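You operate a simulated robot arm through the tools that you are given. There is no shell and no other tool.

The job below is to be done with a simulated two-armed robot. You get a single attempt, and the scene is never put back.

JOB
Take the orange tape spool and leave it on top of the framed silver plate. Put the copper bearing block on the yellow tray-stack felt-faced plate. Fetch the copper knob and stand it on top of the cream block. Take the white coating pad and leave it on top of the yellow-tab filter. Take the yellow lot tag and put it on the top of the long grey-door table. Pick up the foam roller with one hand, pass it to the other hand and put it on the top deck of the utility cart. Pull the tags drawer open. Do these in any order. Set down upright: orange tape spool, copper knob, white coating pad.

The check looks at the end state, three seconds after you hand in, the way a careful person would. Anything else that was tipped, shoved, dropped, spilled or broken makes it a failure.

ROBOT AND FRAMES
Two 7-joint arms with two-finger grippers on one trunk, on a base that drives. Base frame: it is fixed to the floor where the robot stands at the start and does not move with it; the origin is under the middle of the robot, x ahead of it, y to its left, z up. Readings come in m, degrees, newtons and seconds.
The left shoulder is at the start at [0.025, 0.215, 1.081], the right one opposite. With the tool pointing down near the work surface each hand reaches from about 0.2 to 0.76 m from the robot's upright axis, wherever it stands, measured 20 degrees to its own side. Places, roughly: copper bearing block (5x5x4 cm) [-3.6, -0.4, 0.8]; copper knob (6x5x10 cm) [-1, 1.4, 0.8]; cream block (9x7x12 cm) [-1.2, 1.4, 0.8]; foam roller (10x5x13 cm) [-2.2, 2.3, 0.8]; framed silver plate (22x6x5 cm) [-3.5, -2, 0.8]; orange tape spool (5x5x8 cm) [-3.5, -0.5, 0.8]; tags drawer [-2.4, 2.5, 0.6]; top deck of the utility cart [-2.3, 4.2, 0.8]; top of the long grey-door table [-3.6, -1.1, 0.8]; tray-stack felt-faced plate (9x8x2 cm) [-3.4, 0, 0.8]; white coating pad (6x5x8 cm) [-1.5, 1.4, 0.8]; yellow lot tag [-2, 2, 0.75]; yellow-tab filter (29x19x7 cm) [-1.9, 2.4, 0.8]. Payload 2.2 kg a hand.
The tool frame of a hand sits at the grasp point between the pads (the TCP): z along the fingers, y along the line on which they close. The tips reach 0.019 m beyond it. The gripper opens to 0.116 m. The gripper's body begins 0.07 m behind the TCP.
Orientation is told as [roll, pitch, yaw] about the base's x, y, z axes, in that order, counted from this pose: with the fingers straight down and closing along the base's y, the tool's x points along the base's -x, its y along +y and its z along -z.

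CONTROLS
- The arms move only by the tool nudge_tool. It takes "left_plan", "right_plan" or both (then of equal length, played together; a hand with none holds still); each is a list of rows, each a list of 3 entries, a list of its own where there are three numbers: the turn, a rotation vector about the tool's x, y, z in degrees, then the shift along the tool's x, y, z in m, then the gripper command, from -1 (fully open) to 1 (shut), values between in proportion. In form: [[[wx, wy, wz], [x, y, z], grip], ...]. A call has 1 to 20 rows; each row is the pose to reach, as a shift and turn from the pose commanded when the call began, along the tool's axes at that moment. Rows are played at 5 a second. More than 0.05 m and 8.6 degrees between two rows, or a gripper value outside its range, and nothing of the call is played. A pose out of reach is approached as far as the arm can. The call stops where the force on the tool passes 40 N (or 10 N more than at its start, if that is more) or the arm is blocked; 0.2 s more then pass. Each finger halts on what it meets, pressing with about 43 N; the grip force reading is that of the motor and also rises with nothing between the fingers. The clock runs only during rows and for 0.2 s after the last one: add rows that repeat a pose to give the fingers time. The reply holds the time, the measured pose of the TCP, the force on the tool along the base axes, the opening and the grip force, in the units named above and with some noise, with the torque about the TCP (base axes, N m) and any sound that the robot's microphone picked up.
- Cameras (640 x 400 px; columns grow to the right, rows downward): "scene" is now at [0.1336, 0.0082, 1.2613]; the picture's right is [0.09, -1.00, -0.00], its down [-0.47, -0.04, -0.88] and it looks along [0.88, 0.08, -0.48] (base axes); focal length 251 px, centre (320, 200). "left" rides on the left gripper at [0.069, 0.015, -0.097] in its tool frame; the picture's right is [-0.21, 0.98, 0.00], its down [-0.76, -0.17, -0.63] and it looks along [-0.62, -0.14, 0.77] (tool axes); focal length 251 px, centre (320, 200). "right" rides on the right gripper at [0.069, -0.015, -0.096] in its tool frame; the picture's right is [0.21, 0.98, 0.00], its down [-0.76, 0.17, -0.63] and it looks along [-0.62, 0.14, 0.77] (tool axes); focal length 251 px, centre (320, 200). There is no depth. A picture from a camera that has moved, and an enlarged one, comes with that camera's place and axes in the base frame and with its lens.
- grab_frame(camera): a new picture of that camera. No time passes.
- slide_trunk(by): slides the trunk up (or, below 0, down) by that many m; the arms and the scene camera ride with it, the base frame stays. It gives what a move gives, with no picture.
- roll_base(legs): drives the robot by 1 to 6 legs, each [ahead, left, turn to the left] in m, m and degrees, along the robot's own axes; the way and the turn of a leg run together, so that a leg with both is an arc; at most 1.5 m and 180 degrees a leg. The arms and the cameras ride along, it lands a little off, and it stops where it bumps. It gives what a move gives.
- turn_head(pan, tilt): turns the head with the scene camera to pan (to the left, within 80 degrees either way) and tilt (down, from -29 to 69), counted from straight ahead of the robot. It gives what a move gives.
- close_up(camera, box): a new picture of the part [left, top, right, bottom] of that camera's present view, enlarged. No time passes.
- hand_in(): hands the job in; it is judged then, once.

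Places have to be worked out from the pictures, the camera data and where the tool is seen. Open the grippers and draw the arms clear of the work before you hand the job in, unless the task says otherwise.

The tools are called by a JSON object that holds its "method" and its "body". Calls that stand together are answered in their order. nudge_tool: Moves the arms, as the interface text tells. Its arguments: {"type":"object","properties":{"left_plan":{"type":"array","items":{"type":"array"}},"right_plan":{"type":"array","items":{"type":"array"}}},"required":[]} The other tools are called the same way: slide_trunk (by) slides the trunk up or down; roll_base (legs) drives the base; turn_head (pan, tilt) turns the head that bears the scene camera; grab_frame (camera) takes a picture; close_up (camera, box) takes an enlarged picture of a part of a camera's view; hand_in () hands the job in.

At the start:

```text
clock: 0.0
left_position: [0.4969, 0.2248, 1.0316]
left_orientation: [0.0, 0.2, 0.1]
left_force: [-0.2, -0.9, -0.3]
left_ft_torque: [-0.01, 0.01, 0.03]
left_opening: 0.1159
left_grip_force: 0.1
right_position: [0.5976, -0.2707, 1.0402]
right_orientation: [-0.1, 0.2, -0.1]
right_force: [0.5, 0.6, 0.0]
right_ft_torque: [0.0, 0.02, -0.02]
right_opening: 0.116
right_grip_force: 0.0
trunk travel left (down, up): [-0.225, 0.265]
robot x, y, heading: [0.002, -0.0019, 0.0]
head pan, tilt: [5.3, 28.2]
```

scene: 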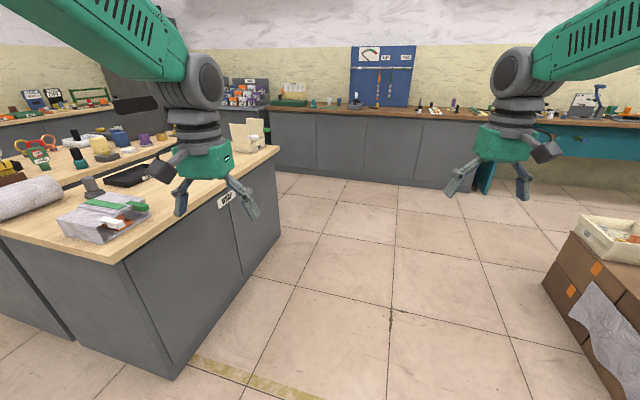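
right: 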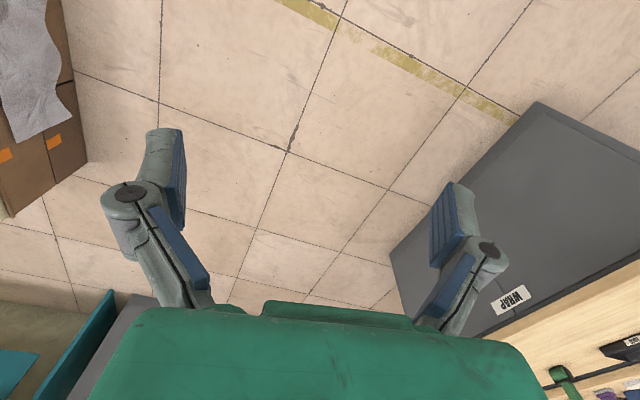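
left: 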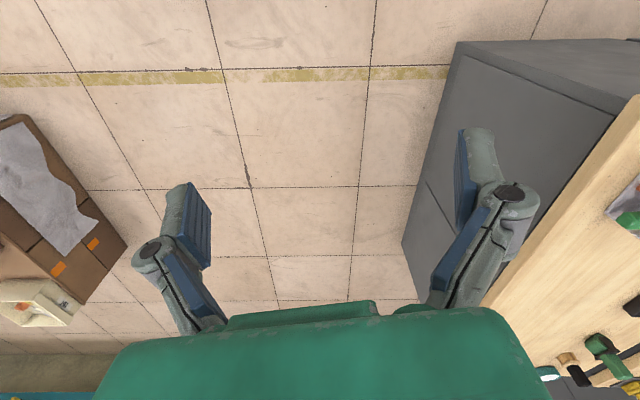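

The first pictures show a bench to my left-front; the job's things lie behind and to the left. I look to the left and right with the head first.

{"method": "turn_head", "body": {"pan": 80, "tilt": 20}}

{"method": "grab_frame", "body": {"camera": "scene"}}

{"method": "turn_head", "body": {"pan": -80, "tilt": 20}}

{"method": "grab_frame", "body": {"camera": "scene"}}

```text
clock: 1.5
left_position: [0.4944, 0.2261, 1.0323]
left_orientation: [0.0, 0.0, 0.0]
left_force: [-0.5, 0.3, 0.3]
left_ft_torque: [0.05, 0.02, 0.01]
left_opening: 0.116
left_grip_force: 0.0
right_position: [0.5943, -0.27, 1.0428]
right_orientation: [0.1, -0.1, 0.0]
right_force: [0.0, 0.0, -1.5]
right_ft_torque: [0.03, 0.02, 0.0]
right_opening: 0.1161
right_grip_force: 0.1
trunk travel left (down, up): [-0.225, 0.265]
robot x, y, heading: [-0.0022, -0.002, 0.2]
head pan, tilt: [80.0, 20.0]
```

```text
taken
camera scene: at [0.0591, 0.0915, 1.2748], right [0.98, -0.17, 0.0], down [-0.06, -0.34, -0.94], along [0.16, 0.93, -0.34], focal length 251 px, centre (320, 200)
```

scene: 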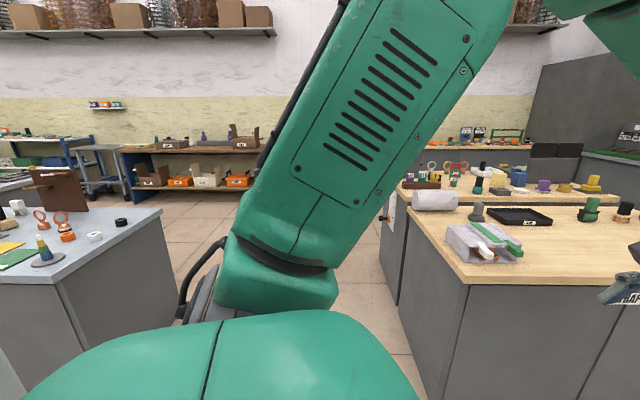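

```text
clock: 3.9
left_position: [0.4942, 0.2255, 1.0332]
left_orientation: [0.0, -0.1, 0.0]
left_force: [-0.6, -0.1, -1.2]
left_ft_torque: [0.03, 0.02, 0.0]
left_opening: 0.1159
left_grip_force: 0.0
right_position: [0.5935, -0.2707, 1.0422]
right_orientation: [0.0, -0.1, 0.0]
right_force: [0.3, 0.4, -0.6]
right_ft_torque: [-0.01, -0.03, 0.06]
right_opening: 0.1162
right_grip_force: 0.0
trunk travel left (down, up): [-0.225, 0.265]
robot x, y, heading: [-0.0018, -0.0031, 0.0]
head pan, tilt: [-80.0, 20.0]
```

```text
taken
camera scene: at [0.059, -0.0921, 1.2748], right [-0.98, -0.17, 0.0], down [-0.06, 0.34, -0.94], along [0.16, -0.93, -0.34], focal length 251 px, centre (320, 200)
```

scene: 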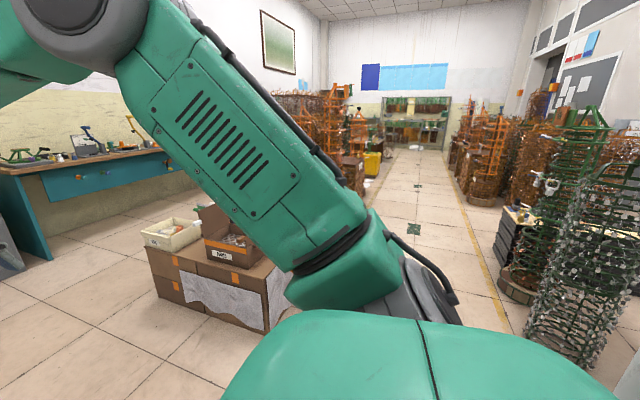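

Arms block part of the view. I pull both hands in and up to a compact travel pose before turning around.

{"method": "slide_trunk", "body": {"by": 0.15}}

{"method": "nudge_tool", "body": {"left_plan": [[[0, 0, 0], [0.05, 0, 0], -1], [[0, 0, 0], [0.1, 0, 0], -1], [[0, 0, 0], [0.15, 0, 0], -1], [[0, 0, 0], [0.18, 0, 0], -1], [[0, 0, 0], [0.18, 0, 0], -1], [[0, 0, 0], [0.18, 0, 0], -1]], "right_plan": [[[0, 0, 0], [0.05, 0, 0], -1], [[0, 0, 0], [0.1, 0, 0], -1], [[0, 0, 0], [0.15, 0, 0], -1], [[0, 0, 0], [0.2, 0, 0], -1], [[0, 0, 0], [0.25, 0, 0], -1], [[0, 0, 0], [0.28, 0, 0], -1]]}}

{"method": "turn_head", "body": {"pan": 0, "tilt": 25}}

{"method": "grab_frame", "body": {"camera": "scene"}}

```text
clock: 5.7
left_position: [0.4943, 0.2252, 1.1827]
left_orientation: [0.0, -0.1, 0.0]
left_force: [-0.2, -0.2, -0.6]
left_ft_torque: [0.01, 0.05, 0.01]
left_opening: 0.116
left_grip_force: 0.1
right_position: [0.5937, -0.2704, 1.1921]
right_orientation: [0.1, -0.1, 0.0]
right_force: [-0.5, 0.8, -0.4]
right_ft_torque: [0.02, -0.03, 0.01]
right_opening: 0.1161
right_grip_force: 0.1
trunk travel left (down, up): [-0.375, 0.115]
robot x, y, heading: [-0.0002, -0.0004, 0.1]
head pan, tilt: [-80.0, 20.0]
```

```text
clock: 7.1
left_position: [0.3149, 0.2093, 1.1835]
left_orientation: [0.8, 0.0, 0.0]
left_force: [0.6, -0.4, 0.0]
left_ft_torque: [0.1, -0.04, -0.02]
left_opening: 0.1159
left_grip_force: 0.1
right_position: [0.3144, -0.2906, 1.191]
right_orientation: [0.7, -0.2, 0.0]
right_force: [-0.1, -0.1, -0.5]
right_ft_torque: [0.05, -0.01, -0.03]
right_opening: 0.116
right_grip_force: 0.1
trunk travel left (down, up): [-0.375, 0.115]
robot x, y, heading: [0.0015, -0.0012, 0.0]
head pan, tilt: [-80.0, 20.0]
```

```text
clock: 8.6
left_position: [0.3141, 0.2291, 1.1805]
left_orientation: [-0.2, -0.1, 0.0]
left_force: [0.1, -0.9, -0.1]
left_ft_torque: [0.02, 0.0, -0.01]
left_opening: 0.1158
left_grip_force: 0.1
right_position: [0.3152, -0.2688, 1.1942]
right_orientation: [-0.1, -0.2, 0.0]
right_force: [-0.2, -0.4, 0.3]
right_ft_torque: [-0.01, 0.03, 0.01]
right_opening: 0.1159
right_grip_force: 0.1
trunk travel left (down, up): [-0.375, 0.115]
robot x, y, heading: [-0.0007, -0.0003, -0.2]
head pan, tilt: [0.0, 25.0]
```

```text
taken
camera scene: at [0.1328, 0.012, 1.4166], right [0.0, -1.0, 0.01], down [-0.42, -0.01, -0.91], along [0.91, 0.0, -0.42], focal length 251 px, centre (320, 200)
```

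scene: 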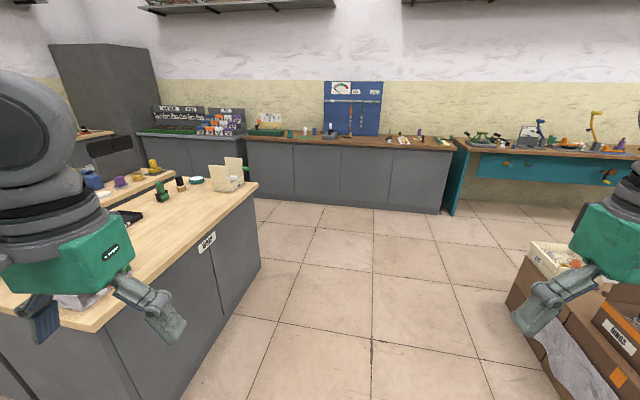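

The arms are compact now. I turn left 90 degrees in place and look.

{"method": "roll_base", "body": {"legs": [[0, 0, 100]]}}

{"method": "grab_frame", "body": {"camera": "scene"}}

{"method": "turn_head", "body": {"pan": 60, "tilt": 20}}

{"method": "grab_frame", "body": {"camera": "scene"}}

```text
clock: 13.2
left_position: [-0.2599, 0.272, 1.1827]
left_orientation: [0.9, -0.1, 100.4]
left_force: [-0.3, -0.7, -0.5]
left_ft_torque: [0.02, 0.0, -0.04]
left_opening: 0.1159
left_grip_force: 0.1
right_position: [0.2296, 0.3625, 1.1901]
right_orientation: [1.1, -0.1, 100.5]
right_force: [-0.3, -1.1, 0.8]
right_ft_torque: [0.0, 0.03, 0.0]
right_opening: 0.116
right_grip_force: 0.0
trunk travel left (down, up): [-0.375, 0.115]
robot x, y, heading: [0.0069, -0.0003, 100.5]
head pan, tilt: [0.0, 25.0]
```

```text
taken
camera scene: at [-0.0114, 0.1345, 1.4166], right [0.98, 0.18, -0.01], down [0.07, -0.42, -0.91], along [-0.17, 0.89, -0.42], focal length 251 px, centre (320, 200)
```

scene: 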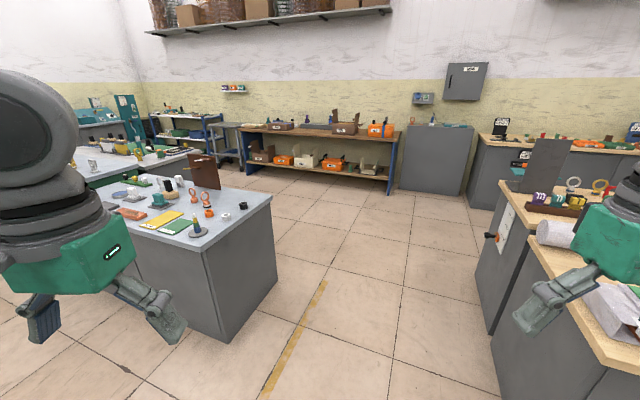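

```text
clock: 14.6
left_position: [-0.2771, 0.2671, 1.1827]
left_orientation: [0.2, -0.1, 100.5]
left_force: [-0.2, 0.6, -0.4]
left_ft_torque: [-0.02, -0.07, -0.01]
left_opening: 0.116
left_grip_force: 0.0
right_position: [0.2134, 0.3569, 1.1931]
right_orientation: [0.2, -0.2, 100.5]
right_force: [-0.9, 1.4, 0.1]
right_ft_torque: [0.02, 0.0, -0.03]
right_opening: 0.1162
right_grip_force: 0.2
trunk travel left (down, up): [-0.375, 0.115]
robot x, y, heading: [0.0052, -0.0016, 100.5]
head pan, tilt: [60.0, 20.0]
```

```text
taken
camera scene: at [-0.0895, 0.0736, 1.4252], right [0.33, 0.94, 0.0], down [0.32, -0.12, -0.94], along [-0.89, 0.31, -0.34], focal length 251 px, centre (320, 200)
```

scene: 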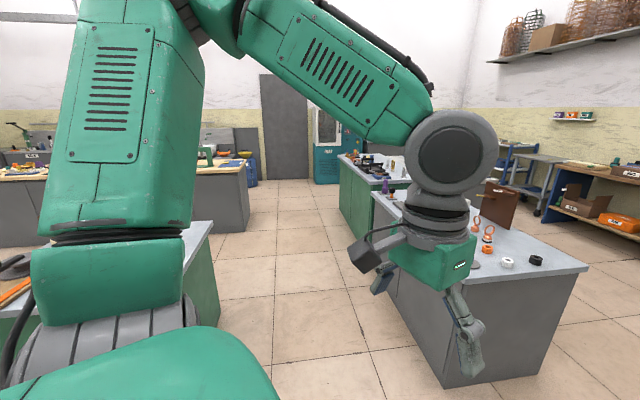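

A grey-topped island bench stands ahead-left (objects like knob, cream block, pad at y≈1.4). I zoom in on it.

{"method": "turn_head", "body": {"pan": 25, "tilt": 25}}

{"method": "grab_frame", "body": {"camera": "scene"}}

{"method": "close_up", "body": {"camera": "scene", "box": [180, 130, 420, 280]}}

```text
clock: 15.6
left_position: [-0.2906, 0.2627, 1.179]
left_orientation: [-0.6, -0.1, 100.5]
left_force: [-0.1, -0.3, 0.2]
left_ft_torque: [0.01, -0.02, 0.04]
left_opening: 0.1162
left_grip_force: 0.1
right_position: [0.1981, 0.3552, 1.1954]
right_orientation: [-0.5, -0.2, 100.6]
right_force: [-0.1, 0.4, 0.0]
right_ft_torque: [-0.02, -0.03, 0.02]
right_opening: 0.1164
right_grip_force: 0.1
trunk travel left (down, up): [-0.375, 0.115]
robot x, y, heading: [0.0011, 0.0012, 100.8]
head pan, tilt: [25.0, 25.0]
```

```text
taken
camera scene: at [-0.0783, 0.1129, 1.4162], right [0.81, 0.58, 0.01], down [0.26, -0.34, -0.9], along [-0.52, 0.74, -0.43], focal length 251 px, centre (320, 200)
```

scene: 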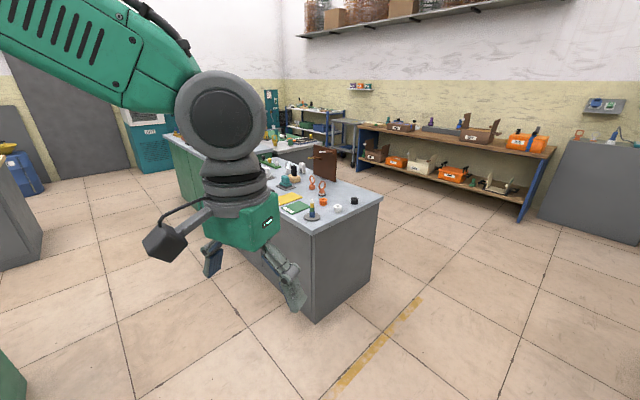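

```text
2.67 times, centred on (300, 205) of scene
camera zoom: at [-0.0783, 0.1129, 1.4162], right [0.81, 0.58, 0.01], down [0.26, -0.34, -0.9], along [-0.52, 0.74, -0.43], focal length 670 px, centre (373, 187)
```

zoom: 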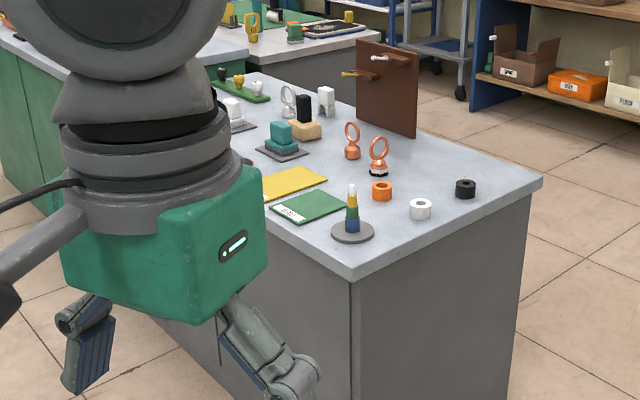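

The grey bench's near corner is around (-0.68, 0.91), with its right edge near x≈-0.6. I straighten to heading 90° and drive up the aisle to look at it from the side.

{"method": "roll_base", "body": {"legs": [[0, 0, -10.8], [1.2, 0, 0]]}}

{"method": "turn_head", "body": {"pan": 70, "tilt": 25}}

{"method": "grab_frame", "body": {"camera": "scene"}}

{"method": "turn_head", "body": {"pan": 15, "tilt": 25}}

{"method": "grab_frame", "body": {"camera": "scene"}}

```text
clock: 22.3
left_position: [-0.1623, 1.5035, 1.1903]
left_orientation: [2.7, -0.4, 89.9]
left_force: [-0.2, 0.3, 0.3]
left_ft_torque: [-0.04, 0.07, -0.02]
left_opening: 0.1161
left_grip_force: 0.0
right_position: [0.3368, 1.5061, 1.1842]
right_orientation: [2.8, -0.6, 90.0]
right_force: [0.4, 0.1, 1.5]
right_ft_torque: [0.01, 0.02, -0.02]
right_opening: 0.116
right_grip_force: 0.0
trunk travel left (down, up): [-0.375, 0.115]
robot x, y, heading: [0.0132, 1.1961, 90.3]
head pan, tilt: [25.0, 25.0]
```

```text
clock: 23.5
left_position: [-0.1644, 1.5032, 1.1879]
left_orientation: [2.5, -0.2, 89.8]
left_force: [-0.3, 0.3, -0.6]
left_ft_torque: [0.0, 0.04, -0.03]
left_opening: 0.116
left_grip_force: 0.1
right_position: [0.3336, 1.5048, 1.1877]
right_orientation: [2.7, -0.7, 90.0]
right_force: [0.6, 0.3, -0.4]
right_ft_torque: [0.05, 0.0, 0.0]
right_opening: 0.1161
right_grip_force: 0.2
trunk travel left (down, up): [-0.375, 0.115]
robot x, y, heading: [0.0218, 1.1912, 90.5]
head pan, tilt: [70.0, 25.0]
```

```text
taken
camera scene: at [-0.0175, 1.2667, 1.4189], right [0.34, 0.94, -0.01], down [0.36, -0.14, -0.92], along [-0.87, 0.31, -0.39], focal length 251 px, centre (320, 200)
```

scene: 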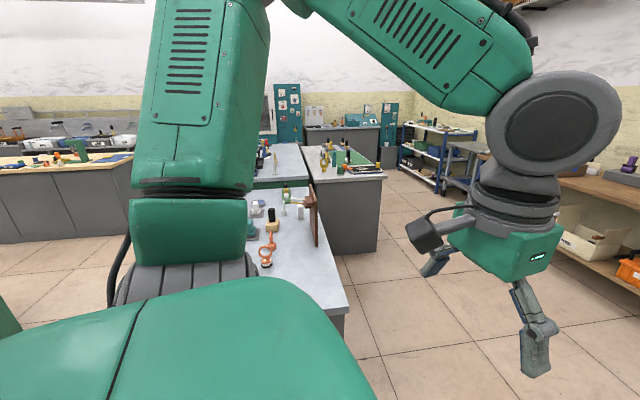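

```text
clock: 24.7
left_position: [-0.2474, 1.5062, 1.177]
left_orientation: [-1.1, -0.3, 90.0]
left_force: [-1.0, -0.5, -0.3]
left_ft_torque: [0.01, -0.17, 0.04]
left_opening: 0.116
left_grip_force: 0.0
right_position: [0.251, 1.5082, 1.2025]
right_orientation: [-0.9, -0.3, 90.0]
right_force: [-2.3, 1.0, 2.0]
right_ft_torque: [-0.11, -0.17, 0.02]
right_opening: 0.1159
right_grip_force: 0.0
trunk travel left (down, up): [-0.375, 0.115]
robot x, y, heading: [0.0079, 1.1941, 90.2]
head pan, tilt: [15.0, 25.0]
```

```text
taken
camera scene: at [-0.0739, 1.3264, 1.4144], right [0.96, 0.26, 0.04], down [0.15, -0.41, -0.9], along [-0.22, 0.87, -0.43], focal length 251 px, centre (320, 200)
```

scene: 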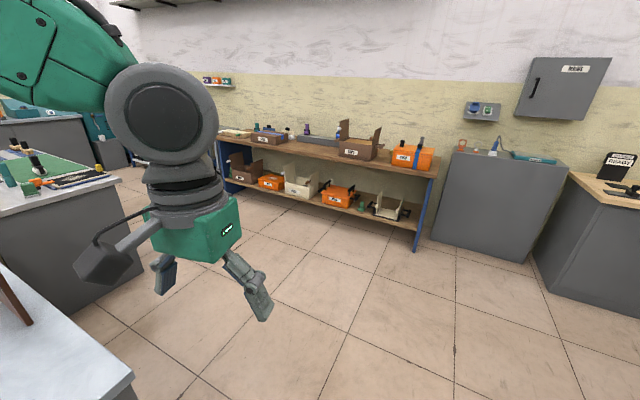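

There is a wide free aisle north of the grey bench. I drive on to about (0, 2.3) and turn to face the second bench (-x).

{"method": "roll_base", "body": {"legs": [[1.1, 0, 0], [0, 0, 90]]}}

{"method": "turn_head", "body": {"pan": 0, "tilt": 25}}

{"method": "grab_frame", "body": {"camera": "scene"}}

{"method": "close_up", "body": {"camera": "scene", "box": [120, 100, 440, 300]}}

```text
clock: 34.2
left_position: [-0.2855, 2.0697, 1.1808]
left_orientation: [0.5, 0.1, 179.7]
left_force: [0.5, 0.4, 0.0]
left_ft_torque: [0.02, 0.1, 0.01]
left_opening: 0.1159
left_grip_force: 0.1
right_position: [-0.2834, 2.5653, 1.1787]
right_orientation: [0.7, 2.2, 180.0]
right_force: [0.6, 0.1, -1.9]
right_ft_torque: [0.05, -0.02, -0.02]
right_opening: 0.1161
right_grip_force: 0.1
trunk travel left (down, up): [-0.375, 0.115]
robot x, y, heading: [0.0268, 2.287, 180.2]
head pan, tilt: [15.0, 25.0]
```

```text
clock: 35.0
left_position: [-0.2848, 2.0443, 1.18]
left_orientation: [-0.3, 0.1, 179.4]
left_force: [-0.7, -1.1, 0.9]
left_ft_torque: [0.12, 0.0, 0.02]
left_opening: 0.1161
left_grip_force: 0.2
right_position: [-0.279, 2.5415, 1.1794]
right_orientation: [-0.4, 3.1, 179.8]
right_force: [-0.5, 0.1, -0.1]
right_ft_torque: [0.08, -0.08, 0.03]
right_opening: 0.1162
right_grip_force: 0.1
trunk travel left (down, up): [-0.375, 0.115]
robot x, y, heading: [0.0304, 2.2708, 179.4]
head pan, tilt: [0.0, 25.0]
```

```text
taken
camera scene: at [-0.1101, 2.2047, 1.4141], right [0.0, 1.0, 0.05], down [0.43, 0.04, -0.9], along [-0.9, 0.02, -0.43], focal length 251 px, centre (320, 200)
```

scene: 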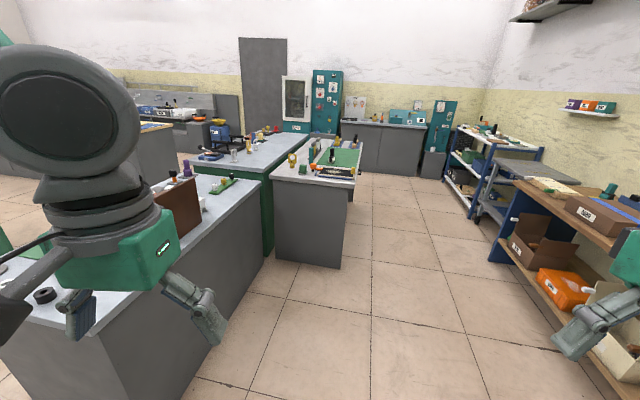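

```text
2.00 times, centred on (280, 200) of scene
camera zoom: at [-0.1101, 2.2047, 1.4141], right [0.0, 1.0, 0.05], down [0.43, 0.04, -0.9], along [-0.9, 0.02, -0.43], focal length 502 px, centre (400, 200)
```

zoom: 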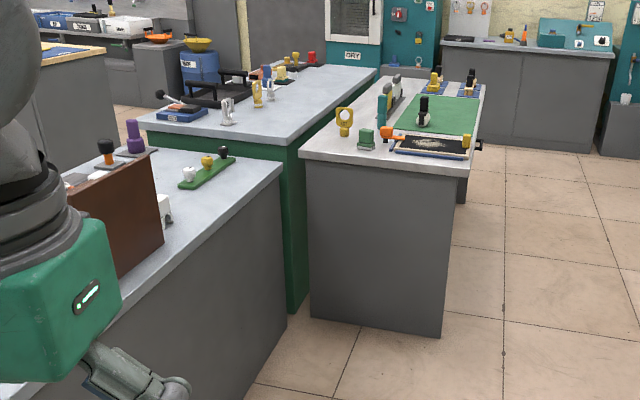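

Bench 1 (knob, cream block, pad) ends near y≈1.6–1.8 and bench 3 (filter, roller) starts near x≈-1.8. I drive to about (-1.05, 2.25), face bench 1, let things settle and look.

{"method": "roll_base", "body": {"legs": [[1.05, 0, 0], [0, 0, 90]]}}

{"method": "turn_head", "body": {"pan": 0, "tilt": 40}}

{"method": "nudge_tool", "body": {"left_plan": [[[0, 0, 0], [0, 0, 0], -1], [[0, 0, 0], [0, 0, 0], -1], [[0, 0, 0], [0, 0, 0], -1], [[0, 0, 0], [0, 0, 0], -1], [[0, 0, 0], [0, 0, 0], -1], [[0, 0, 0], [0, 0, 0], -1], [[0, 0, 0], [0, 0, 0], -1], [[0, 0, 0], [0, 0, 0], -1], [[0, 0, 0], [0, 0, 0], -1], [[0, 0, 0], [0, 0, 0], -1]]}}

{"method": "grab_frame", "body": {"camera": "scene"}}

```text
clock: 44.2
left_position: [-0.7736, 1.9806, 1.1848]
left_orientation: [-0.2, -0.4, -88.7]
left_force: [1.0, 0.4, 1.0]
left_ft_torque: [0.01, 0.12, -0.01]
left_opening: 0.1159
left_grip_force: 0.0
right_position: [-1.2722, 1.9724, 1.1869]
right_orientation: [-0.1, 1.7, -88.5]
right_force: [0.3, 0.2, 0.9]
right_ft_torque: [0.02, -0.03, 0.03]
right_opening: 0.1158
right_grip_force: 0.0
trunk travel left (down, up): [-0.375, 0.115]
robot x, y, heading: [-1.0139, 2.2794, -89.1]
head pan, tilt: [0.0, 25.0]
```

```text
clock: 45.0
left_position: [-0.8016, 1.9791, 1.1883]
left_orientation: [1.1, -0.1, -89.0]
left_force: [-1.2, 0.1, 0.8]
left_ft_torque: [-0.04, -0.02, -0.03]
left_opening: 0.116
left_grip_force: 0.1
right_position: [-1.2965, 1.9714, 1.1802]
right_orientation: [1.5, 1.9, -88.4]
right_force: [-0.3, -0.3, 1.0]
right_ft_torque: [-0.05, 0.02, 0.0]
right_opening: 0.116
right_grip_force: 0.0
trunk travel left (down, up): [-0.375, 0.115]
robot x, y, heading: [-1.0086, 2.2768, -88.8]
head pan, tilt: [0.0, 40.0]
```

```text
clock: 47.4
left_position: [-0.8741, 1.9827, 1.1981]
left_orientation: [4.5, -0.2, -89.4]
left_force: [-1.7, -0.5, -0.1]
left_ft_torque: [0.07, -0.11, 0.0]
left_opening: 0.1161
left_grip_force: 0.1
right_position: [-1.3654, 1.9794, 1.1426]
right_orientation: [4.8, 5.2, -88.4]
right_force: [-0.7, 0.5, -0.4]
right_ft_torque: [-0.04, -0.11, -0.02]
right_opening: 0.1162
right_grip_force: 0.1
trunk travel left (down, up): [-0.375, 0.115]
robot x, y, heading: [-1.0103, 2.2806, -89.0]
head pan, tilt: [0.0, 40.0]
stopped in row 10 (left hand): the arm was blocked; the commanded pose is now the measured one
```

```text
taken
camera scene: at [-1.0389, 2.1553, 1.3929], right [-1.0, -0.02, -0.02], down [0.01, 0.64, -0.77], along [0.03, -0.77, -0.64], focal length 251 px, centre (320, 200)
```

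scene: 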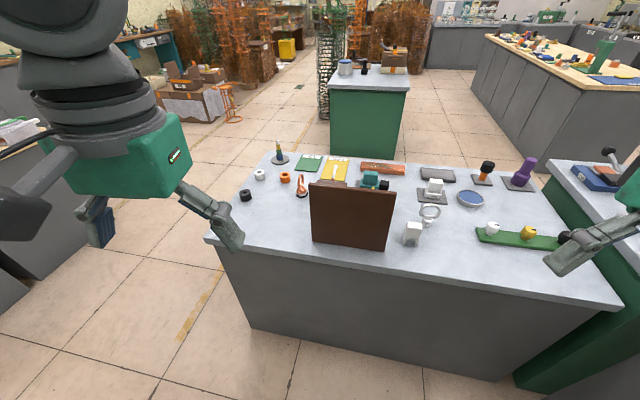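

The readings show the upper body swaying (rolls of 4–5°, hands shifted sideways). I hold still to see whether it settles.

{"method": "nudge_tool", "body": {"right_plan": [[[0, 0, 0], [0, 0, 0], -1], [[0, 0, 0], [0, 0, 0], -1], [[0, 0, 0], [0, 0, 0], -1], [[0, 0, 0], [0, 0, 0], -1], [[0, 0, 0], [0, 0, 0], -1]]}}

{"method": "grab_frame", "body": {"camera": "scene"}}

```text
clock: 48.6
left_position: [-0.8395, 1.9849, 1.1912]
left_orientation: [2.6, 0.1, -89.0]
left_force: [0.3, 0.2, -1.4]
left_ft_torque: [-0.01, 0.0, -0.04]
left_opening: 0.1159
left_grip_force: 0.1
right_position: [-1.3307, 1.977, 1.16]
right_orientation: [3.1, 3.5, -88.0]
right_force: [-0.7, 0.2, -1.7]
right_ft_torque: [-0.09, 0.02, -0.02]
right_opening: 0.1158
right_grip_force: 0.1
trunk travel left (down, up): [-0.375, 0.115]
robot x, y, heading: [-1.0038, 2.2846, -88.8]
head pan, tilt: [0.0, 40.0]
```

```text
taken
camera scene: at [-1.05, 2.1527, 1.3906], right [-1.0, -0.02, -0.03], down [0.01, 0.65, -0.76], along [0.04, -0.76, -0.65], focal length 251 px, centre (320, 200)
```

scene: 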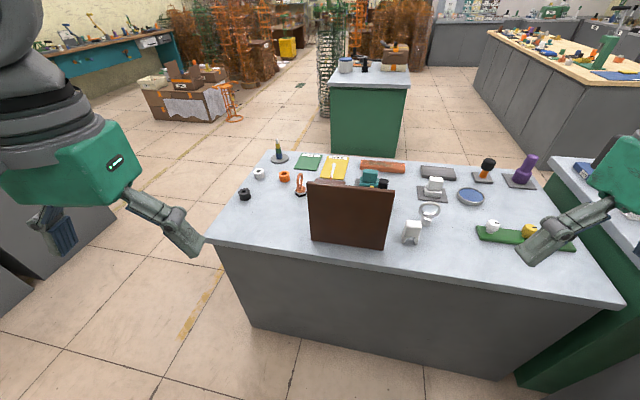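

Still swaying slowly. I wait a little longer to see whether it damps.

{"method": "nudge_tool", "body": {"right_plan": [[[0, 0, 0], [0, 0, 0], -1], [[0, 0, 0], [0, 0, 0], -1], [[0, 0, 0], [0, 0, 0], -1], [[0, 0, 0], [0, 0, 0], -1], [[0, 0, 0], [0, 0, 0], -1]], "left_plan": [[[0, 0, 0], [0, 0, 0], -1], [[0, 0, 0], [0, 0, 0], -1], [[0, 0, 0], [0, 0, 0], -1], [[0, 0, 0], [0, 0, 0], -1], [[0, 0, 0], [0, 0, 0], -1]]}}

{"method": "nudge_tool", "body": {"right_plan": [[[0, 0, 0], [0, 0, 0], -1], [[0, 0, 0], [0, 0, 0], -1], [[0, 0, 0], [0, 0, 0], -1], [[0, 0, 0], [0, 0, 0], -1], [[0, 0, 0], [0, 0, 0], -1]], "left_plan": [[[0, 0, 0], [0, 0, 0], -1], [[0, 0, 0], [0, 0, 0], -1], [[0, 0, 0], [0, 0, 0], -1], [[0, 0, 0], [0, 0, 0], -1], [[0, 0, 0], [0, 0, 0], -1]]}}

{"method": "grab_frame", "body": {"camera": "scene"}}

```text
clock: 50.0
left_position: [-0.8095, 1.9825, 1.193]
left_orientation: [1.9, 0.1, -89.2]
left_force: [-0.1, 0.8, 0.2]
left_ft_torque: [-0.06, -0.05, -0.02]
left_opening: 0.1159
left_grip_force: 0.0
right_position: [-1.3028, 1.9797, 1.1532]
right_orientation: [2.0, 6.1, -88.2]
right_force: [0.2, 0.0, -0.7]
right_ft_torque: [0.01, 0.01, 0.0]
right_opening: 0.1158
right_grip_force: 0.0
trunk travel left (down, up): [-0.375, 0.115]
robot x, y, heading: [-0.9886, 2.2781, -89.2]
head pan, tilt: [0.0, 40.0]
stopped in row 5 (left hand): the arm was blocked; the commanded pose is now the measured one
```

```text
clock: 51.4
left_position: [-0.7911, 1.9891, 1.1898]
left_orientation: [0.7, -0.2, -89.0]
left_force: [0.5, 1.3, 0.2]
left_ft_torque: [-0.06, 0.09, 0.01]
left_opening: 0.1159
left_grip_force: 0.0
right_position: [-1.2845, 1.9822, 1.1753]
right_orientation: [0.9, 2.8, -88.1]
right_force: [1.1, 0.0, 0.3]
right_ft_torque: [-0.05, 0.05, 0.02]
right_opening: 0.1161
right_grip_force: 0.0
trunk travel left (down, up): [-0.375, 0.115]
robot x, y, heading: [-0.9976, 2.2806, -88.9]
head pan, tilt: [0.0, 40.0]
stopped in row 5 (left hand): the arm was blocked; the commanded pose is now the measured one
```

```text
taken
camera scene: at [-1.0033, 2.1574, 1.3935], right [-1.0, -0.02, -0.01], down [-0.01, 0.64, -0.77], along [0.02, -0.77, -0.64], focal length 251 px, centre (320, 200)
```

scene: 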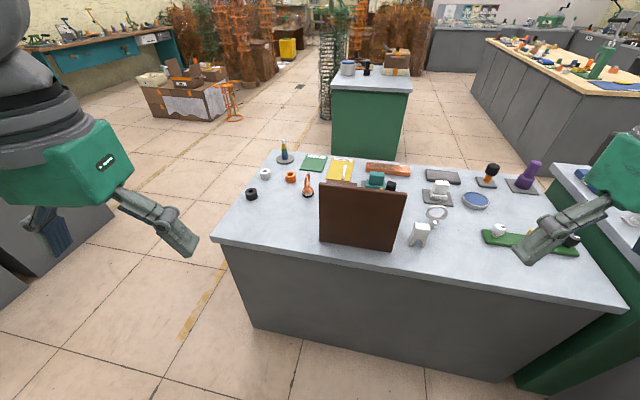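

The sway is damping out slowly. I wait a bit more, then zoom in on the bench.

{"method": "nudge_tool", "body": {"right_plan": [[[0, 0, 0], [0, 0, 0], -1], [[0, 0, 0], [0, 0, 0], -1], [[0, 0, 0], [0, 0, 0], -1], [[0, 0, 0], [0, 0, 0], -1], [[0, 0, 0], [0, 0, 0], -1], [[0, 0, 0], [0, 0, 0], -1], [[0, 0, 0], [0, 0, 0], -1], [[0, 0, 0], [0, 0, 0], -1], [[0, 0, 0], [0, 0, 0], -1], [[0, 0, 0], [0, 0, 0], -1], [[0, 0, 0], [0, 0, 0], -1], [[0, 0, 0], [0, 0, 0], -1], [[0, 0, 0], [0, 0, 0], -1], [[0, 0, 0], [0, 0, 0], -1], [[0, 0, 0], [0, 0, 0], -1]]}}

{"method": "close_up", "body": {"camera": "scene", "box": [200, 140, 400, 265]}}

{"method": "close_up", "body": {"camera": "scene", "box": [360, 140, 600, 290]}}

```text
clock: 54.8
left_position: [-0.8951, 1.9834, 1.2011]
left_orientation: [5.1, -0.2, -89.2]
left_force: [-1.2, -0.8, 0.0]
left_ft_torque: [0.1, -0.18, -0.03]
left_opening: 0.1158
left_grip_force: 0.0
right_position: [-1.3821, 1.9802, 1.1399]
right_orientation: [5.6, 5.2, -88.0]
right_force: [-1.3, 0.7, 0.3]
right_ft_torque: [-0.07, -0.16, -0.01]
right_opening: 0.1161
right_grip_force: 0.2
trunk travel left (down, up): [-0.375, 0.115]
robot x, y, heading: [-1.0112, 2.2804, -88.8]
head pan, tilt: [0.0, 40.0]
stopped in row 15 (right hand): the arm was blocked; the commanded pose is now the measured one
```

```text
3.20 times, centred on (300, 202) of scene
camera zoom: at [-1.0719, 2.1521, 1.3916], right [-1.0, -0.02, -0.04], down [0.02, 0.65, -0.76], along [0.04, -0.76, -0.64], focal length 804 px, centre (384, 192)
```

zoom: 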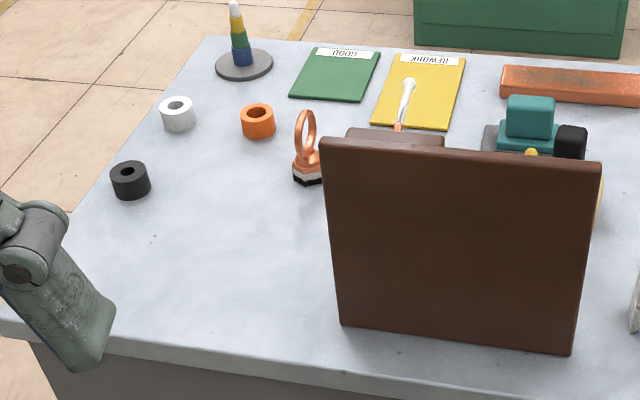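

```text
2.67 times, centred on (480, 215) of scene
camera zoom: at [-1.0719, 2.1521, 1.3916], right [-1.0, -0.02, -0.04], down [0.02, 0.65, -0.76], along [0.04, -0.76, -0.64], focal length 670 px, centre (-107, 160)
```

zoom: 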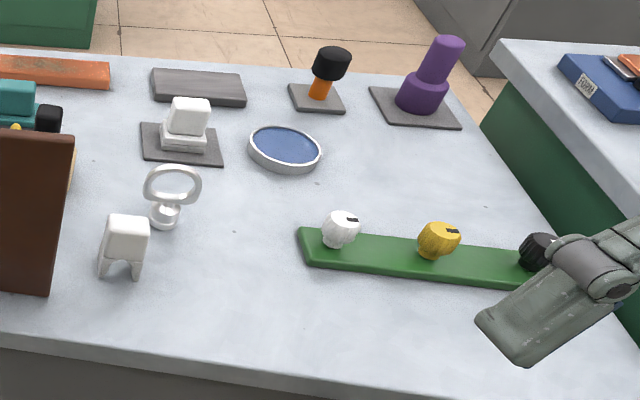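

The whole trunk leans and sways sideways by a few degrees since it was raised. I lower the trunk back and watch whether the sway dies out.

{"method": "slide_trunk", "body": {"by": -0.15}}

{"method": "turn_head", "body": {"pan": 10, "tilt": 40}}

{"method": "turn_head", "body": {"pan": 0, "tilt": 40}}

{"method": "turn_head", "body": {"pan": 10, "tilt": 40}}

{"method": "turn_head", "body": {"pan": 0, "tilt": 40}}

```text
clock: 56.5
left_position: [-0.895, 1.9845, 1.0502]
left_orientation: [5.0, -0.2, -89.2]
left_force: [-2.8, -1.4, 0.7]
left_ft_torque: [0.1, -0.22, 0.0]
left_opening: 0.116
left_grip_force: 0.1
right_position: [-1.3826, 1.98, 0.9891]
right_orientation: [5.4, 5.5, -88.0]
right_force: [-1.5, 0.2, 0.6]
right_ft_torque: [-0.04, -0.23, -0.03]
right_opening: 0.1158
right_grip_force: 0.1
trunk travel left (down, up): [-0.225, 0.265]
robot x, y, heading: [-1.0156, 2.2778, -88.9]
head pan, tilt: [0.0, 40.0]
```

```text
clock: 57.2
left_position: [-0.8685, 1.9877, 1.0497]
left_orientation: [3.9, -0.4, -89.4]
left_force: [-0.3, 0.2, 0.1]
left_ft_torque: [-0.03, -0.07, -0.01]
left_opening: 0.116
left_grip_force: 0.1
right_position: [-1.3566, 1.9872, 0.9871]
right_orientation: [4.2, 7.3, -88.0]
right_force: [-0.3, 1.6, -0.6]
right_ft_torque: [-0.06, -0.04, -0.05]
right_opening: 0.1158
right_grip_force: 0.1
trunk travel left (down, up): [-0.225, 0.265]
robot x, y, heading: [-1.0112, 2.2786, -89.1]
head pan, tilt: [10.0, 40.0]
```

```text
clock: 58.0
left_position: [-0.8215, 1.9862, 1.0434]
left_orientation: [1.7, -0.1, -89.2]
left_force: [0.5, 0.6, -0.4]
left_ft_torque: [-0.03, 0.04, 0.02]
left_opening: 0.1161
left_grip_force: 0.2
right_position: [-1.3118, 1.9853, 0.9976]
right_orientation: [2.0, 7.4, -88.2]
right_force: [0.0, 0.4, -1.7]
right_ft_torque: [0.0, 0.03, 0.01]
right_opening: 0.1157
right_grip_force: 0.1
trunk travel left (down, up): [-0.225, 0.265]
robot x, y, heading: [-1.0009, 2.2815, -89.2]
head pan, tilt: [0.0, 40.0]
```

```text
clock: 58.7
left_position: [-0.7937, 1.9864, 1.0392]
left_orientation: [0.5, 0.0, -89.1]
left_force: [1.6, 0.4, -0.7]
left_ft_torque: [0.0, 0.11, 0.02]
left_opening: 0.1161
left_grip_force: 0.1
right_position: [-1.2856, 1.9813, 1.0155]
right_orientation: [0.7, 5.5, -88.2]
right_force: [1.6, -0.4, 0.8]
right_ft_torque: [0.02, 0.17, 0.02]
right_opening: 0.1161
right_grip_force: 0.0
trunk travel left (down, up): [-0.225, 0.265]
robot x, y, heading: [-0.9959, 2.2789, -88.7]
head pan, tilt: [10.0, 40.0]
```

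```text
clock: 59.4
left_position: [-0.8077, 1.9891, 1.0426]
left_orientation: [1.2, -0.1, -89.1]
left_force: [1.6, 0.6, 0.1]
left_ft_torque: [-0.03, 0.04, -0.05]
left_opening: 0.116
left_grip_force: 0.0
right_position: [-1.3, 1.9854, 1.0121]
right_orientation: [1.5, 5.1, -88.1]
right_force: [0.0, 0.2, -1.0]
right_ft_torque: [-0.01, 0.04, 0.0]
right_opening: 0.1162
right_grip_force: 0.1
trunk travel left (down, up): [-0.225, 0.265]
robot x, y, heading: [-0.9992, 2.2789, -89.1]
head pan, tilt: [0.0, 40.0]
```

I keep watching the sway for some seconds without arm commands.

{"method": "turn_head", "body": {"pan": 40, "tilt": 40}}

{"method": "turn_head", "body": {"pan": -40, "tilt": 40}}

{"method": "turn_head", "body": {"pan": 40, "tilt": 40}}

{"method": "turn_head", "body": {"pan": 0, "tilt": 40}}

```text
clock: 60.5
left_position: [-0.8084, 1.9861, 1.0414]
left_orientation: [1.1, -0.1, -89.3]
left_force: [-0.4, 0.5, 0.3]
left_ft_torque: [-0.01, 0.04, 0.0]
left_opening: 0.116
left_grip_force: 0.1
right_position: [-1.3001, 1.9849, 1.0042]
right_orientation: [1.4, 6.9, -88.2]
right_force: [-0.6, -0.9, -1.6]
right_ft_torque: [0.0, 0.0, 0.04]
right_opening: 0.1161
right_grip_force: 0.2
trunk travel left (down, up): [-0.225, 0.265]
robot x, y, heading: [-0.9989, 2.2806, -89.1]
head pan, tilt: [40.0, 40.0]
```

```text
clock: 62.0
left_position: [-0.7985, 1.9878, 1.0407]
left_orientation: [0.6, -0.1, -89.0]
left_force: [1.2, -1.0, 1.3]
left_ft_torque: [0.01, 0.14, 0.02]
left_opening: 0.1159
left_grip_force: 0.0
right_position: [-1.2902, 1.9826, 1.0146]
right_orientation: [0.8, 5.0, -88.0]
right_force: [0.4, -1.3, 0.6]
right_ft_torque: [0.02, 0.02, 0.04]
right_opening: 0.1156
right_grip_force: 0.1
trunk travel left (down, up): [-0.225, 0.265]
robot x, y, heading: [-0.9974, 2.2816, -89.1]
head pan, tilt: [-40.0, 40.0]
```

```text
clock: 63.5
left_position: [-0.8451, 1.9898, 1.0463]
left_orientation: [2.8, -0.1, -89.3]
left_force: [-0.5, -0.6, 0.1]
left_ft_torque: [-0.03, -0.03, -0.02]
left_opening: 0.116
left_grip_force: 0.1
right_position: [-1.3349, 1.9849, 1.0036]
right_orientation: [3.2, 5.0, -88.0]
right_force: [-0.5, 0.7, -0.4]
right_ft_torque: [-0.02, -0.02, 0.0]
right_opening: 0.1163
right_grip_force: 0.0
trunk travel left (down, up): [-0.225, 0.265]
robot x, y, heading: [-1.0102, 2.281, -88.5]
head pan, tilt: [40.0, 40.0]
```

```text
clock: 64.6
left_position: [-0.7933, 1.9863, 1.0402]
left_orientation: [0.6, 0.1, -89.0]
left_force: [-0.1, 0.2, -0.1]
left_ft_torque: [-0.02, 0.09, 0.0]
left_opening: 0.1161
left_grip_force: 0.0
right_position: [-1.2869, 1.9815, 1.015]
right_orientation: [0.7, 5.2, -88.1]
right_force: [-0.5, -0.4, 2.8]
right_ft_torque: [0.02, -0.02, 0.01]
right_opening: 0.1162
right_grip_force: 0.0
trunk travel left (down, up): [-0.225, 0.265]
robot x, y, heading: [-0.996, 2.2839, -89.1]
head pan, tilt: [0.0, 40.0]
```

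The sway continues even at low trunk. I sample it finely with single hold rows to learn its period and whether it decays.

{"method": "nudge_tool", "body": {"right_plan": [[[0, 0, 0], [0, 0, 0], -1]]}}

{"method": "nudge_tool", "body": {"right_plan": [[[0, 0, 0], [0, 0, 0], -1]]}}

{"method": "nudge_tool", "body": {"right_plan": [[[0, 0, 0], [0, 0, 0], -1]]}}

{"method": "nudge_tool", "body": {"right_plan": [[[0, 0, 0], [0, 0, 0], -1]]}}

{"method": "nudge_tool", "body": {"right_plan": [[[0, 0, 0], [0, 0, 0], -1]]}}

{"method": "nudge_tool", "body": {"right_plan": [[[0, 0, 0], [0, 0, 0], -1]]}}

{"method": "nudge_tool", "body": {"right_plan": [[[0, 0, 0], [0, 0, 0], -1]]}}

{"method": "nudge_tool", "body": {"right_plan": [[[0, 0, 0], [0, 0, 0], -1]]}}

```text
clock: 65.2
left_position: [-0.8635, 1.9887, 1.0476]
left_orientation: [3.5, -0.3, -89.5]
left_force: [0.5, -1.1, 0.3]
left_ft_torque: [-0.02, -0.01, -0.01]
left_opening: 0.1162
left_grip_force: 0.1
right_position: [-1.3525, 1.9854, 0.9986]
right_orientation: [3.8, 5.8, -88.2]
right_force: [0.4, -0.3, 0.5]
right_ft_torque: [-0.06, 0.08, 0.0]
right_opening: 0.116
right_grip_force: 0.0
trunk travel left (down, up): [-0.225, 0.265]
robot x, y, heading: [-1.0171, 2.2823, -89.2]
head pan, tilt: [0.0, 40.0]
stopped in row 1 (right hand): the arm was blocked; the commanded pose is now the measured one
```

```text
clock: 65.6
left_position: [-0.8438, 1.9885, 1.0457]
left_orientation: [2.4, -0.3, -89.4]
left_force: [0.8, 0.2, -0.5]
left_ft_torque: [0.0, 0.02, -0.01]
left_opening: 0.1159
left_grip_force: 0.2
right_position: [-1.3349, 1.9869, 0.9962]
right_orientation: [2.8, 7.4, -88.1]
right_force: [0.7, -0.6, -1.1]
right_ft_torque: [0.0, 0.02, 0.0]
right_opening: 0.1162
right_grip_force: 0.0
trunk travel left (down, up): [-0.225, 0.265]
robot x, y, heading: [-1.0176, 2.2748, -89.0]
head pan, tilt: [0.0, 40.0]
```

```text
clock: 66.0
left_position: [-0.8743, 1.9877, 1.0485]
left_orientation: [3.8, -0.4, -89.6]
left_force: [-0.8, -0.3, 0.7]
left_ft_torque: [-0.02, -0.06, -0.01]
left_opening: 0.1158
left_grip_force: 0.0
right_position: [-1.3619, 1.984, 0.9975]
right_orientation: [4.4, 5.6, -88.2]
right_force: [-0.5, 0.7, -0.1]
right_ft_torque: [-0.03, -0.02, -0.01]
right_opening: 0.1162
right_grip_force: 0.0
trunk travel left (down, up): [-0.225, 0.265]
robot x, y, heading: [-1.02, 2.2805, -89.0]
head pan, tilt: [0.0, 40.0]
```

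```text
clock: 66.4
left_position: [-0.8341, 1.9882, 1.0446]
left_orientation: [2.0, -0.2, -89.4]
left_force: [0.6, -0.4, -0.4]
left_ft_torque: [-0.03, 0.06, 0.03]
left_opening: 0.1161
left_grip_force: 0.1
right_position: [-1.3247, 1.986, 0.9994]
right_orientation: [2.3, 7.3, -88.3]
right_force: [-0.1, -0.6, -1.1]
right_ft_torque: [-0.01, 0.03, 0.03]
right_opening: 0.1162
right_grip_force: 0.1
trunk travel left (down, up): [-0.225, 0.265]
robot x, y, heading: [-1.0126, 2.2799, -88.8]
head pan, tilt: [0.0, 40.0]
```

```text
clock: 67.0
left_position: [-0.8244, 1.9891, 1.0427]
left_orientation: [1.1, -0.4, -89.5]
left_force: [0.3, 1.1, 1.2]
left_ft_torque: [-0.03, 0.14, 0.0]
left_opening: 0.1161
left_grip_force: 0.1
right_position: [-1.315, 1.9868, 1.0132]
right_orientation: [1.5, 5.4, -88.3]
right_force: [0.7, -1.0, 0.5]
right_ft_torque: [0.03, 0.07, 0.01]
right_opening: 0.1161
right_grip_force: 0.1
trunk travel left (down, up): [-0.225, 0.265]
robot x, y, heading: [-1.0178, 2.2797, -89.0]
head pan, tilt: [0.0, 40.0]
stopped in row 1 (right hand): the arm was blocked; the commanded pose is now the measured one
```

```text
clock: 67.6
left_position: [-0.896, 1.988, 1.0499]
left_orientation: [4.5, -0.5, -90.0]
left_force: [-0.8, -1.0, -1.4]
left_ft_torque: [-0.01, -0.09, 0.02]
left_opening: 0.1161
left_grip_force: 0.0
right_position: [-1.3822, 1.9886, 0.992]
right_orientation: [5.2, 6.0, -88.4]
right_force: [0.2, 0.3, 0.9]
right_ft_torque: [0.01, -0.04, -0.04]
right_opening: 0.1159
right_grip_force: 0.0
trunk travel left (down, up): [-0.225, 0.265]
robot x, y, heading: [-1.0338, 2.2787, -89.1]
head pan, tilt: [0.0, 40.0]
stopped in row 1 (right hand): the arm was blocked; the commanded pose is now the measured one
```

```text
clock: 68.2
left_position: [-0.8783, 1.9916, 1.0491]
left_orientation: [3.8, -0.5, -89.9]
left_force: [-1.5, -0.5, 0.4]
left_ft_torque: [0.0, -0.09, -0.05]
left_opening: 0.1162
left_grip_force: 0.1
right_position: [-1.365, 1.9921, 0.9863]
right_orientation: [4.3, 8.0, -88.4]
right_force: [-0.2, 0.6, 0.1]
right_ft_torque: [0.01, -0.06, -0.03]
right_opening: 0.1158
right_grip_force: 0.0
trunk travel left (down, up): [-0.225, 0.265]
robot x, y, heading: [-1.0282, 2.2795, -89.2]
head pan, tilt: [0.0, 40.0]
stopped in row 1 (right hand): the arm was blocked; the commanded pose is now the measured one
```

```text
clock: 68.6
left_position: [-0.8536, 1.9915, 1.0473]
left_orientation: [2.7, -0.6, -89.7]
left_force: [0.5, 0.0, -0.2]
left_ft_torque: [-0.04, 0.04, -0.01]
left_opening: 0.1161
left_grip_force: 0.1
right_position: [-1.3418, 1.9898, 0.9999]
right_orientation: [3.1, 6.4, -88.3]
right_force: [0.6, -0.4, 0.4]
right_ft_torque: [0.0, 0.04, 0.0]
right_opening: 0.116
right_grip_force: 0.1
trunk travel left (down, up): [-0.225, 0.265]
robot x, y, heading: [-1.0168, 2.2789, -88.8]
head pan, tilt: [0.0, 40.0]
```

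The sway is sustained (about 1 s period) and the arms report being "blocked" near the body, so the retracted arms may be fighting the trunk. I move both hands out to a roomier pose like the starting one and check.

{"method": "nudge_tool", "body": {"left_plan": [[[0, 0, 0], [-0.03, 0, -0.02], -1], [[0, 0, 0], [-0.06, 0, -0.04], -1], [[0, 0, 0], [-0.09, 0, -0.05], -1], [[0, 0, 0], [-0.12, 0, -0.05], -1], [[0, 0, 0], [-0.15, 0, -0.05], -1], [[0, 0, 0], [-0.18, 0, -0.05], -1], [[0, 0, 0], [-0.18, 0, -0.05], -1], [[0, 0, 0], [-0.18, 0, -0.05], -1]], "right_plan": [[[0, -2, 0], [-0.03, 0, -0.02], -1], [[0, -4, 0], [-0.06, 0, -0.04], -1], [[0, -6, 0], [-0.09, 0, -0.06], -1], [[0, -6.4, 0], [-0.12, 0, -0.08], -1], [[0, -6.4, 0], [-0.15, 0, -0.1], -1], [[0, -6.4, 0], [-0.18, 0, -0.1], -1], [[0, -6.4, 0], [-0.18, 0, -0.1], -1], [[0, -6.4, 0], [-0.18, 0, -0.1], -1]]}}

{"method": "nudge_tool", "body": {"right_plan": [[[0, 0, 0], [0, 0, 0], -1]]}}

{"method": "nudge_tool", "body": {"right_plan": [[[0, 0, 0], [0, 0, 0], -1]]}}

{"method": "nudge_tool", "body": {"right_plan": [[[0, 0, 0], [0, 0, 0], -1]]}}

{"method": "grab_frame", "body": {"camera": "scene"}}

```text
clock: 70.6
left_position: [-0.8471, 1.8161, 1.1013]
left_orientation: [2.5, -0.7, -89.5]
left_force: [0.1, 0.7, 0.3]
left_ft_torque: [-0.01, 0.04, -0.02]
left_opening: 0.1157
left_grip_force: 0.0
right_position: [-1.3357, 1.8013, 1.0797]
right_orientation: [2.8, 0.2, -88.4]
right_force: [0.2, 0.5, 0.2]
right_ft_torque: [0.01, -0.02, 0.02]
right_opening: 0.1161
right_grip_force: 0.0
trunk travel left (down, up): [-0.225, 0.265]
robot x, y, heading: [-1.0172, 2.2759, -89.0]
head pan, tilt: [0.0, 40.0]
stopped in row 8 (left hand): the arm was blocked; the commanded pose is now the measured one
```

```text
clock: 71.0
left_position: [-0.8645, 1.8149, 1.1029]
left_orientation: [3.2, -0.6, -89.7]
left_force: [0.1, -0.1, 0.1]
left_ft_torque: [-0.05, -0.02, -0.04]
left_opening: 0.1159
left_grip_force: 0.1
right_position: [-1.3544, 1.8005, 1.0731]
right_orientation: [3.7, 0.1, -88.6]
right_force: [0.8, -0.9, -0.3]
right_ft_torque: [0.0, -0.03, -0.02]
right_opening: 0.116
right_grip_force: 0.0
trunk travel left (down, up): [-0.225, 0.265]
robot x, y, heading: [-1.0183, 2.2779, -88.7]
head pan, tilt: [0.0, 40.0]
```

```text
clock: 71.4
left_position: [-0.8415, 1.8162, 1.1003]
left_orientation: [2.3, -0.7, -89.4]
left_force: [0.2, -0.6, 0.0]
left_ft_torque: [0.0, 0.05, 0.01]
left_opening: 0.1162
left_grip_force: 0.1
right_position: [-1.3315, 1.8024, 1.0815]
right_orientation: [2.8, 0.1, -88.5]
right_force: [0.3, 0.1, -0.2]
right_ft_torque: [-0.02, 0.06, 0.0]
right_opening: 0.1158
right_grip_force: 0.0
trunk travel left (down, up): [-0.225, 0.265]
robot x, y, heading: [-1.0133, 2.278, -88.7]
head pan, tilt: [0.0, 40.0]
```

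```text
clock: 71.8
left_position: [-0.8693, 1.8157, 1.1041]
left_orientation: [3.4, -0.7, -89.7]
left_force: [-0.4, 0.1, 0.5]
left_ft_torque: [0.02, -0.08, -0.02]
left_opening: 0.1163
left_grip_force: 0.1
right_position: [-1.3588, 1.8015, 1.0731]
right_orientation: [3.9, 0.1, -88.6]
right_force: [-0.7, 0.5, 0.8]
right_ft_torque: [-0.02, -0.06, -0.02]
right_opening: 0.116
right_grip_force: 0.0
trunk travel left (down, up): [-0.225, 0.265]
robot x, y, heading: [-1.0227, 2.2798, -89.0]
head pan, tilt: [0.0, 40.0]
```

```text
taken
camera scene: at [-1.0375, 2.1523, 1.243], right [-1.0, -0.02, -0.01], down [0.0, 0.65, -0.76], along [0.02, -0.76, -0.65], focal length 251 px, centre (320, 200)
```

scene: 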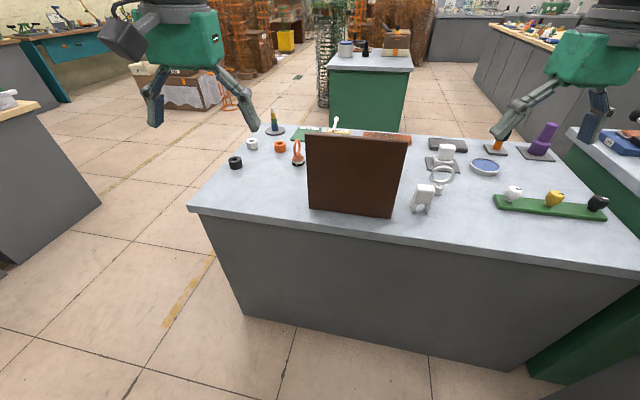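

The picture shows the trunk nearly upright now; the remaining roll is baked into the commanded hand poses. I straighten both hands slowly and hold.

{"method": "nudge_tool", "body": {"left_plan": [[[0, 0, 0], [0, 0, 0], -1], [[0.7, 0, 0], [0, 0.01, 0], -1], [[1.4, 0, 0], [0, 0.02, 0], -1], [[2.1, 0, 0], [0, 0.03, 0], -1], [[2.8, 0, 0], [0, 0.04, 0], -1], [[2.8, 0, 0], [0, 0.05, 0], -1], [[2.8, 0, 0], [0, 0.05, 0], -1], [[2.8, 0, 0], [0, 0.05, 0], -1], [[2.8, 0, 0], [0, 0.05, 0], -1], [[2.8, 0, 0], [0, 0.05, 0], -1], [[2.8, 0, 0], [0, 0.05, 0], -1]], "right_plan": [[[0, 0, 0], [0, 0, 0], -1], [[0.8, 0, 0], [0, 0.01, 0], -1], [[1.6, 0, 0], [0, 0.02, 0], -1], [[2.4, 0, 0], [0, 0.03, -0.01], -1], [[3.2, 0, 0], [0, 0.04, -0.02], -1], [[3.4, 0, 0], [0, 0.05, -0.02], -1], [[3.4, 0, 0], [0, 0.05, -0.02], -1], [[3.4, 0, 0], [0, 0.05, -0.02], -1], [[3.4, 0, 0], [0, 0.05, -0.02], -1], [[3.4, 0, 0], [0, 0.05, -0.02], -1], [[3.4, 0, 0], [0, 0.05, -0.02], -1]]}}

{"method": "turn_head", "body": {"pan": 3, "tilt": 40}}

{"method": "turn_head", "body": {"pan": 0, "tilt": 40}}

```text
clock: 74.2
left_position: [-0.8131, 1.8164, 1.1064]
left_orientation: [0.5, -0.7, -89.7]
left_force: [-0.8, -0.3, 0.0]
left_ft_torque: [0.01, -0.06, 0.04]
left_opening: 0.116
left_grip_force: 0.1
right_position: [-1.3067, 1.8009, 1.0985]
right_orientation: [0.3, 0.2, -88.6]
right_force: [-0.5, -0.2, 0.4]
right_ft_torque: [0.0, -0.01, 0.0]
right_opening: 0.1159
right_grip_force: 0.2
trunk travel left (down, up): [-0.225, 0.265]
robot x, y, heading: [-1.0208, 2.2787, -89.0]
head pan, tilt: [0.0, 40.0]
```

```text
clock: 74.8
left_position: [-0.7941, 1.816, 1.1041]
left_orientation: [-0.4, -0.7, -89.4]
left_force: [0.8, 0.9, -0.7]
left_ft_torque: [-0.01, 0.02, 0.05]
left_opening: 0.1159
left_grip_force: 0.0
right_position: [-1.2864, 1.8016, 1.102]
right_orientation: [-0.4, 0.1, -88.3]
right_force: [0.3, 1.0, 0.0]
right_ft_torque: [0.01, 0.06, 0.0]
right_opening: 0.116
right_grip_force: 0.1
trunk travel left (down, up): [-0.225, 0.265]
robot x, y, heading: [-1.0184, 2.2774, -88.9]
head pan, tilt: [3.0, 40.0]
```

```text
clock: 75.5
left_position: [-0.7961, 1.8166, 1.1047]
left_orientation: [-0.3, -0.7, -89.5]
left_force: [1.2, -0.4, 0.2]
left_ft_torque: [-0.02, 0.06, 0.01]
left_opening: 0.116
left_grip_force: 0.1
right_position: [-1.2892, 1.8014, 1.1012]
right_orientation: [-0.6, 0.0, -88.4]
right_force: [-0.3, 0.2, -0.7]
right_ft_torque: [-0.01, 0.07, -0.04]
right_opening: 0.116
right_grip_force: 0.0
trunk travel left (down, up): [-0.225, 0.265]
robot x, y, heading: [-1.0188, 2.2837, -89.0]
head pan, tilt: [0.0, 40.0]
```

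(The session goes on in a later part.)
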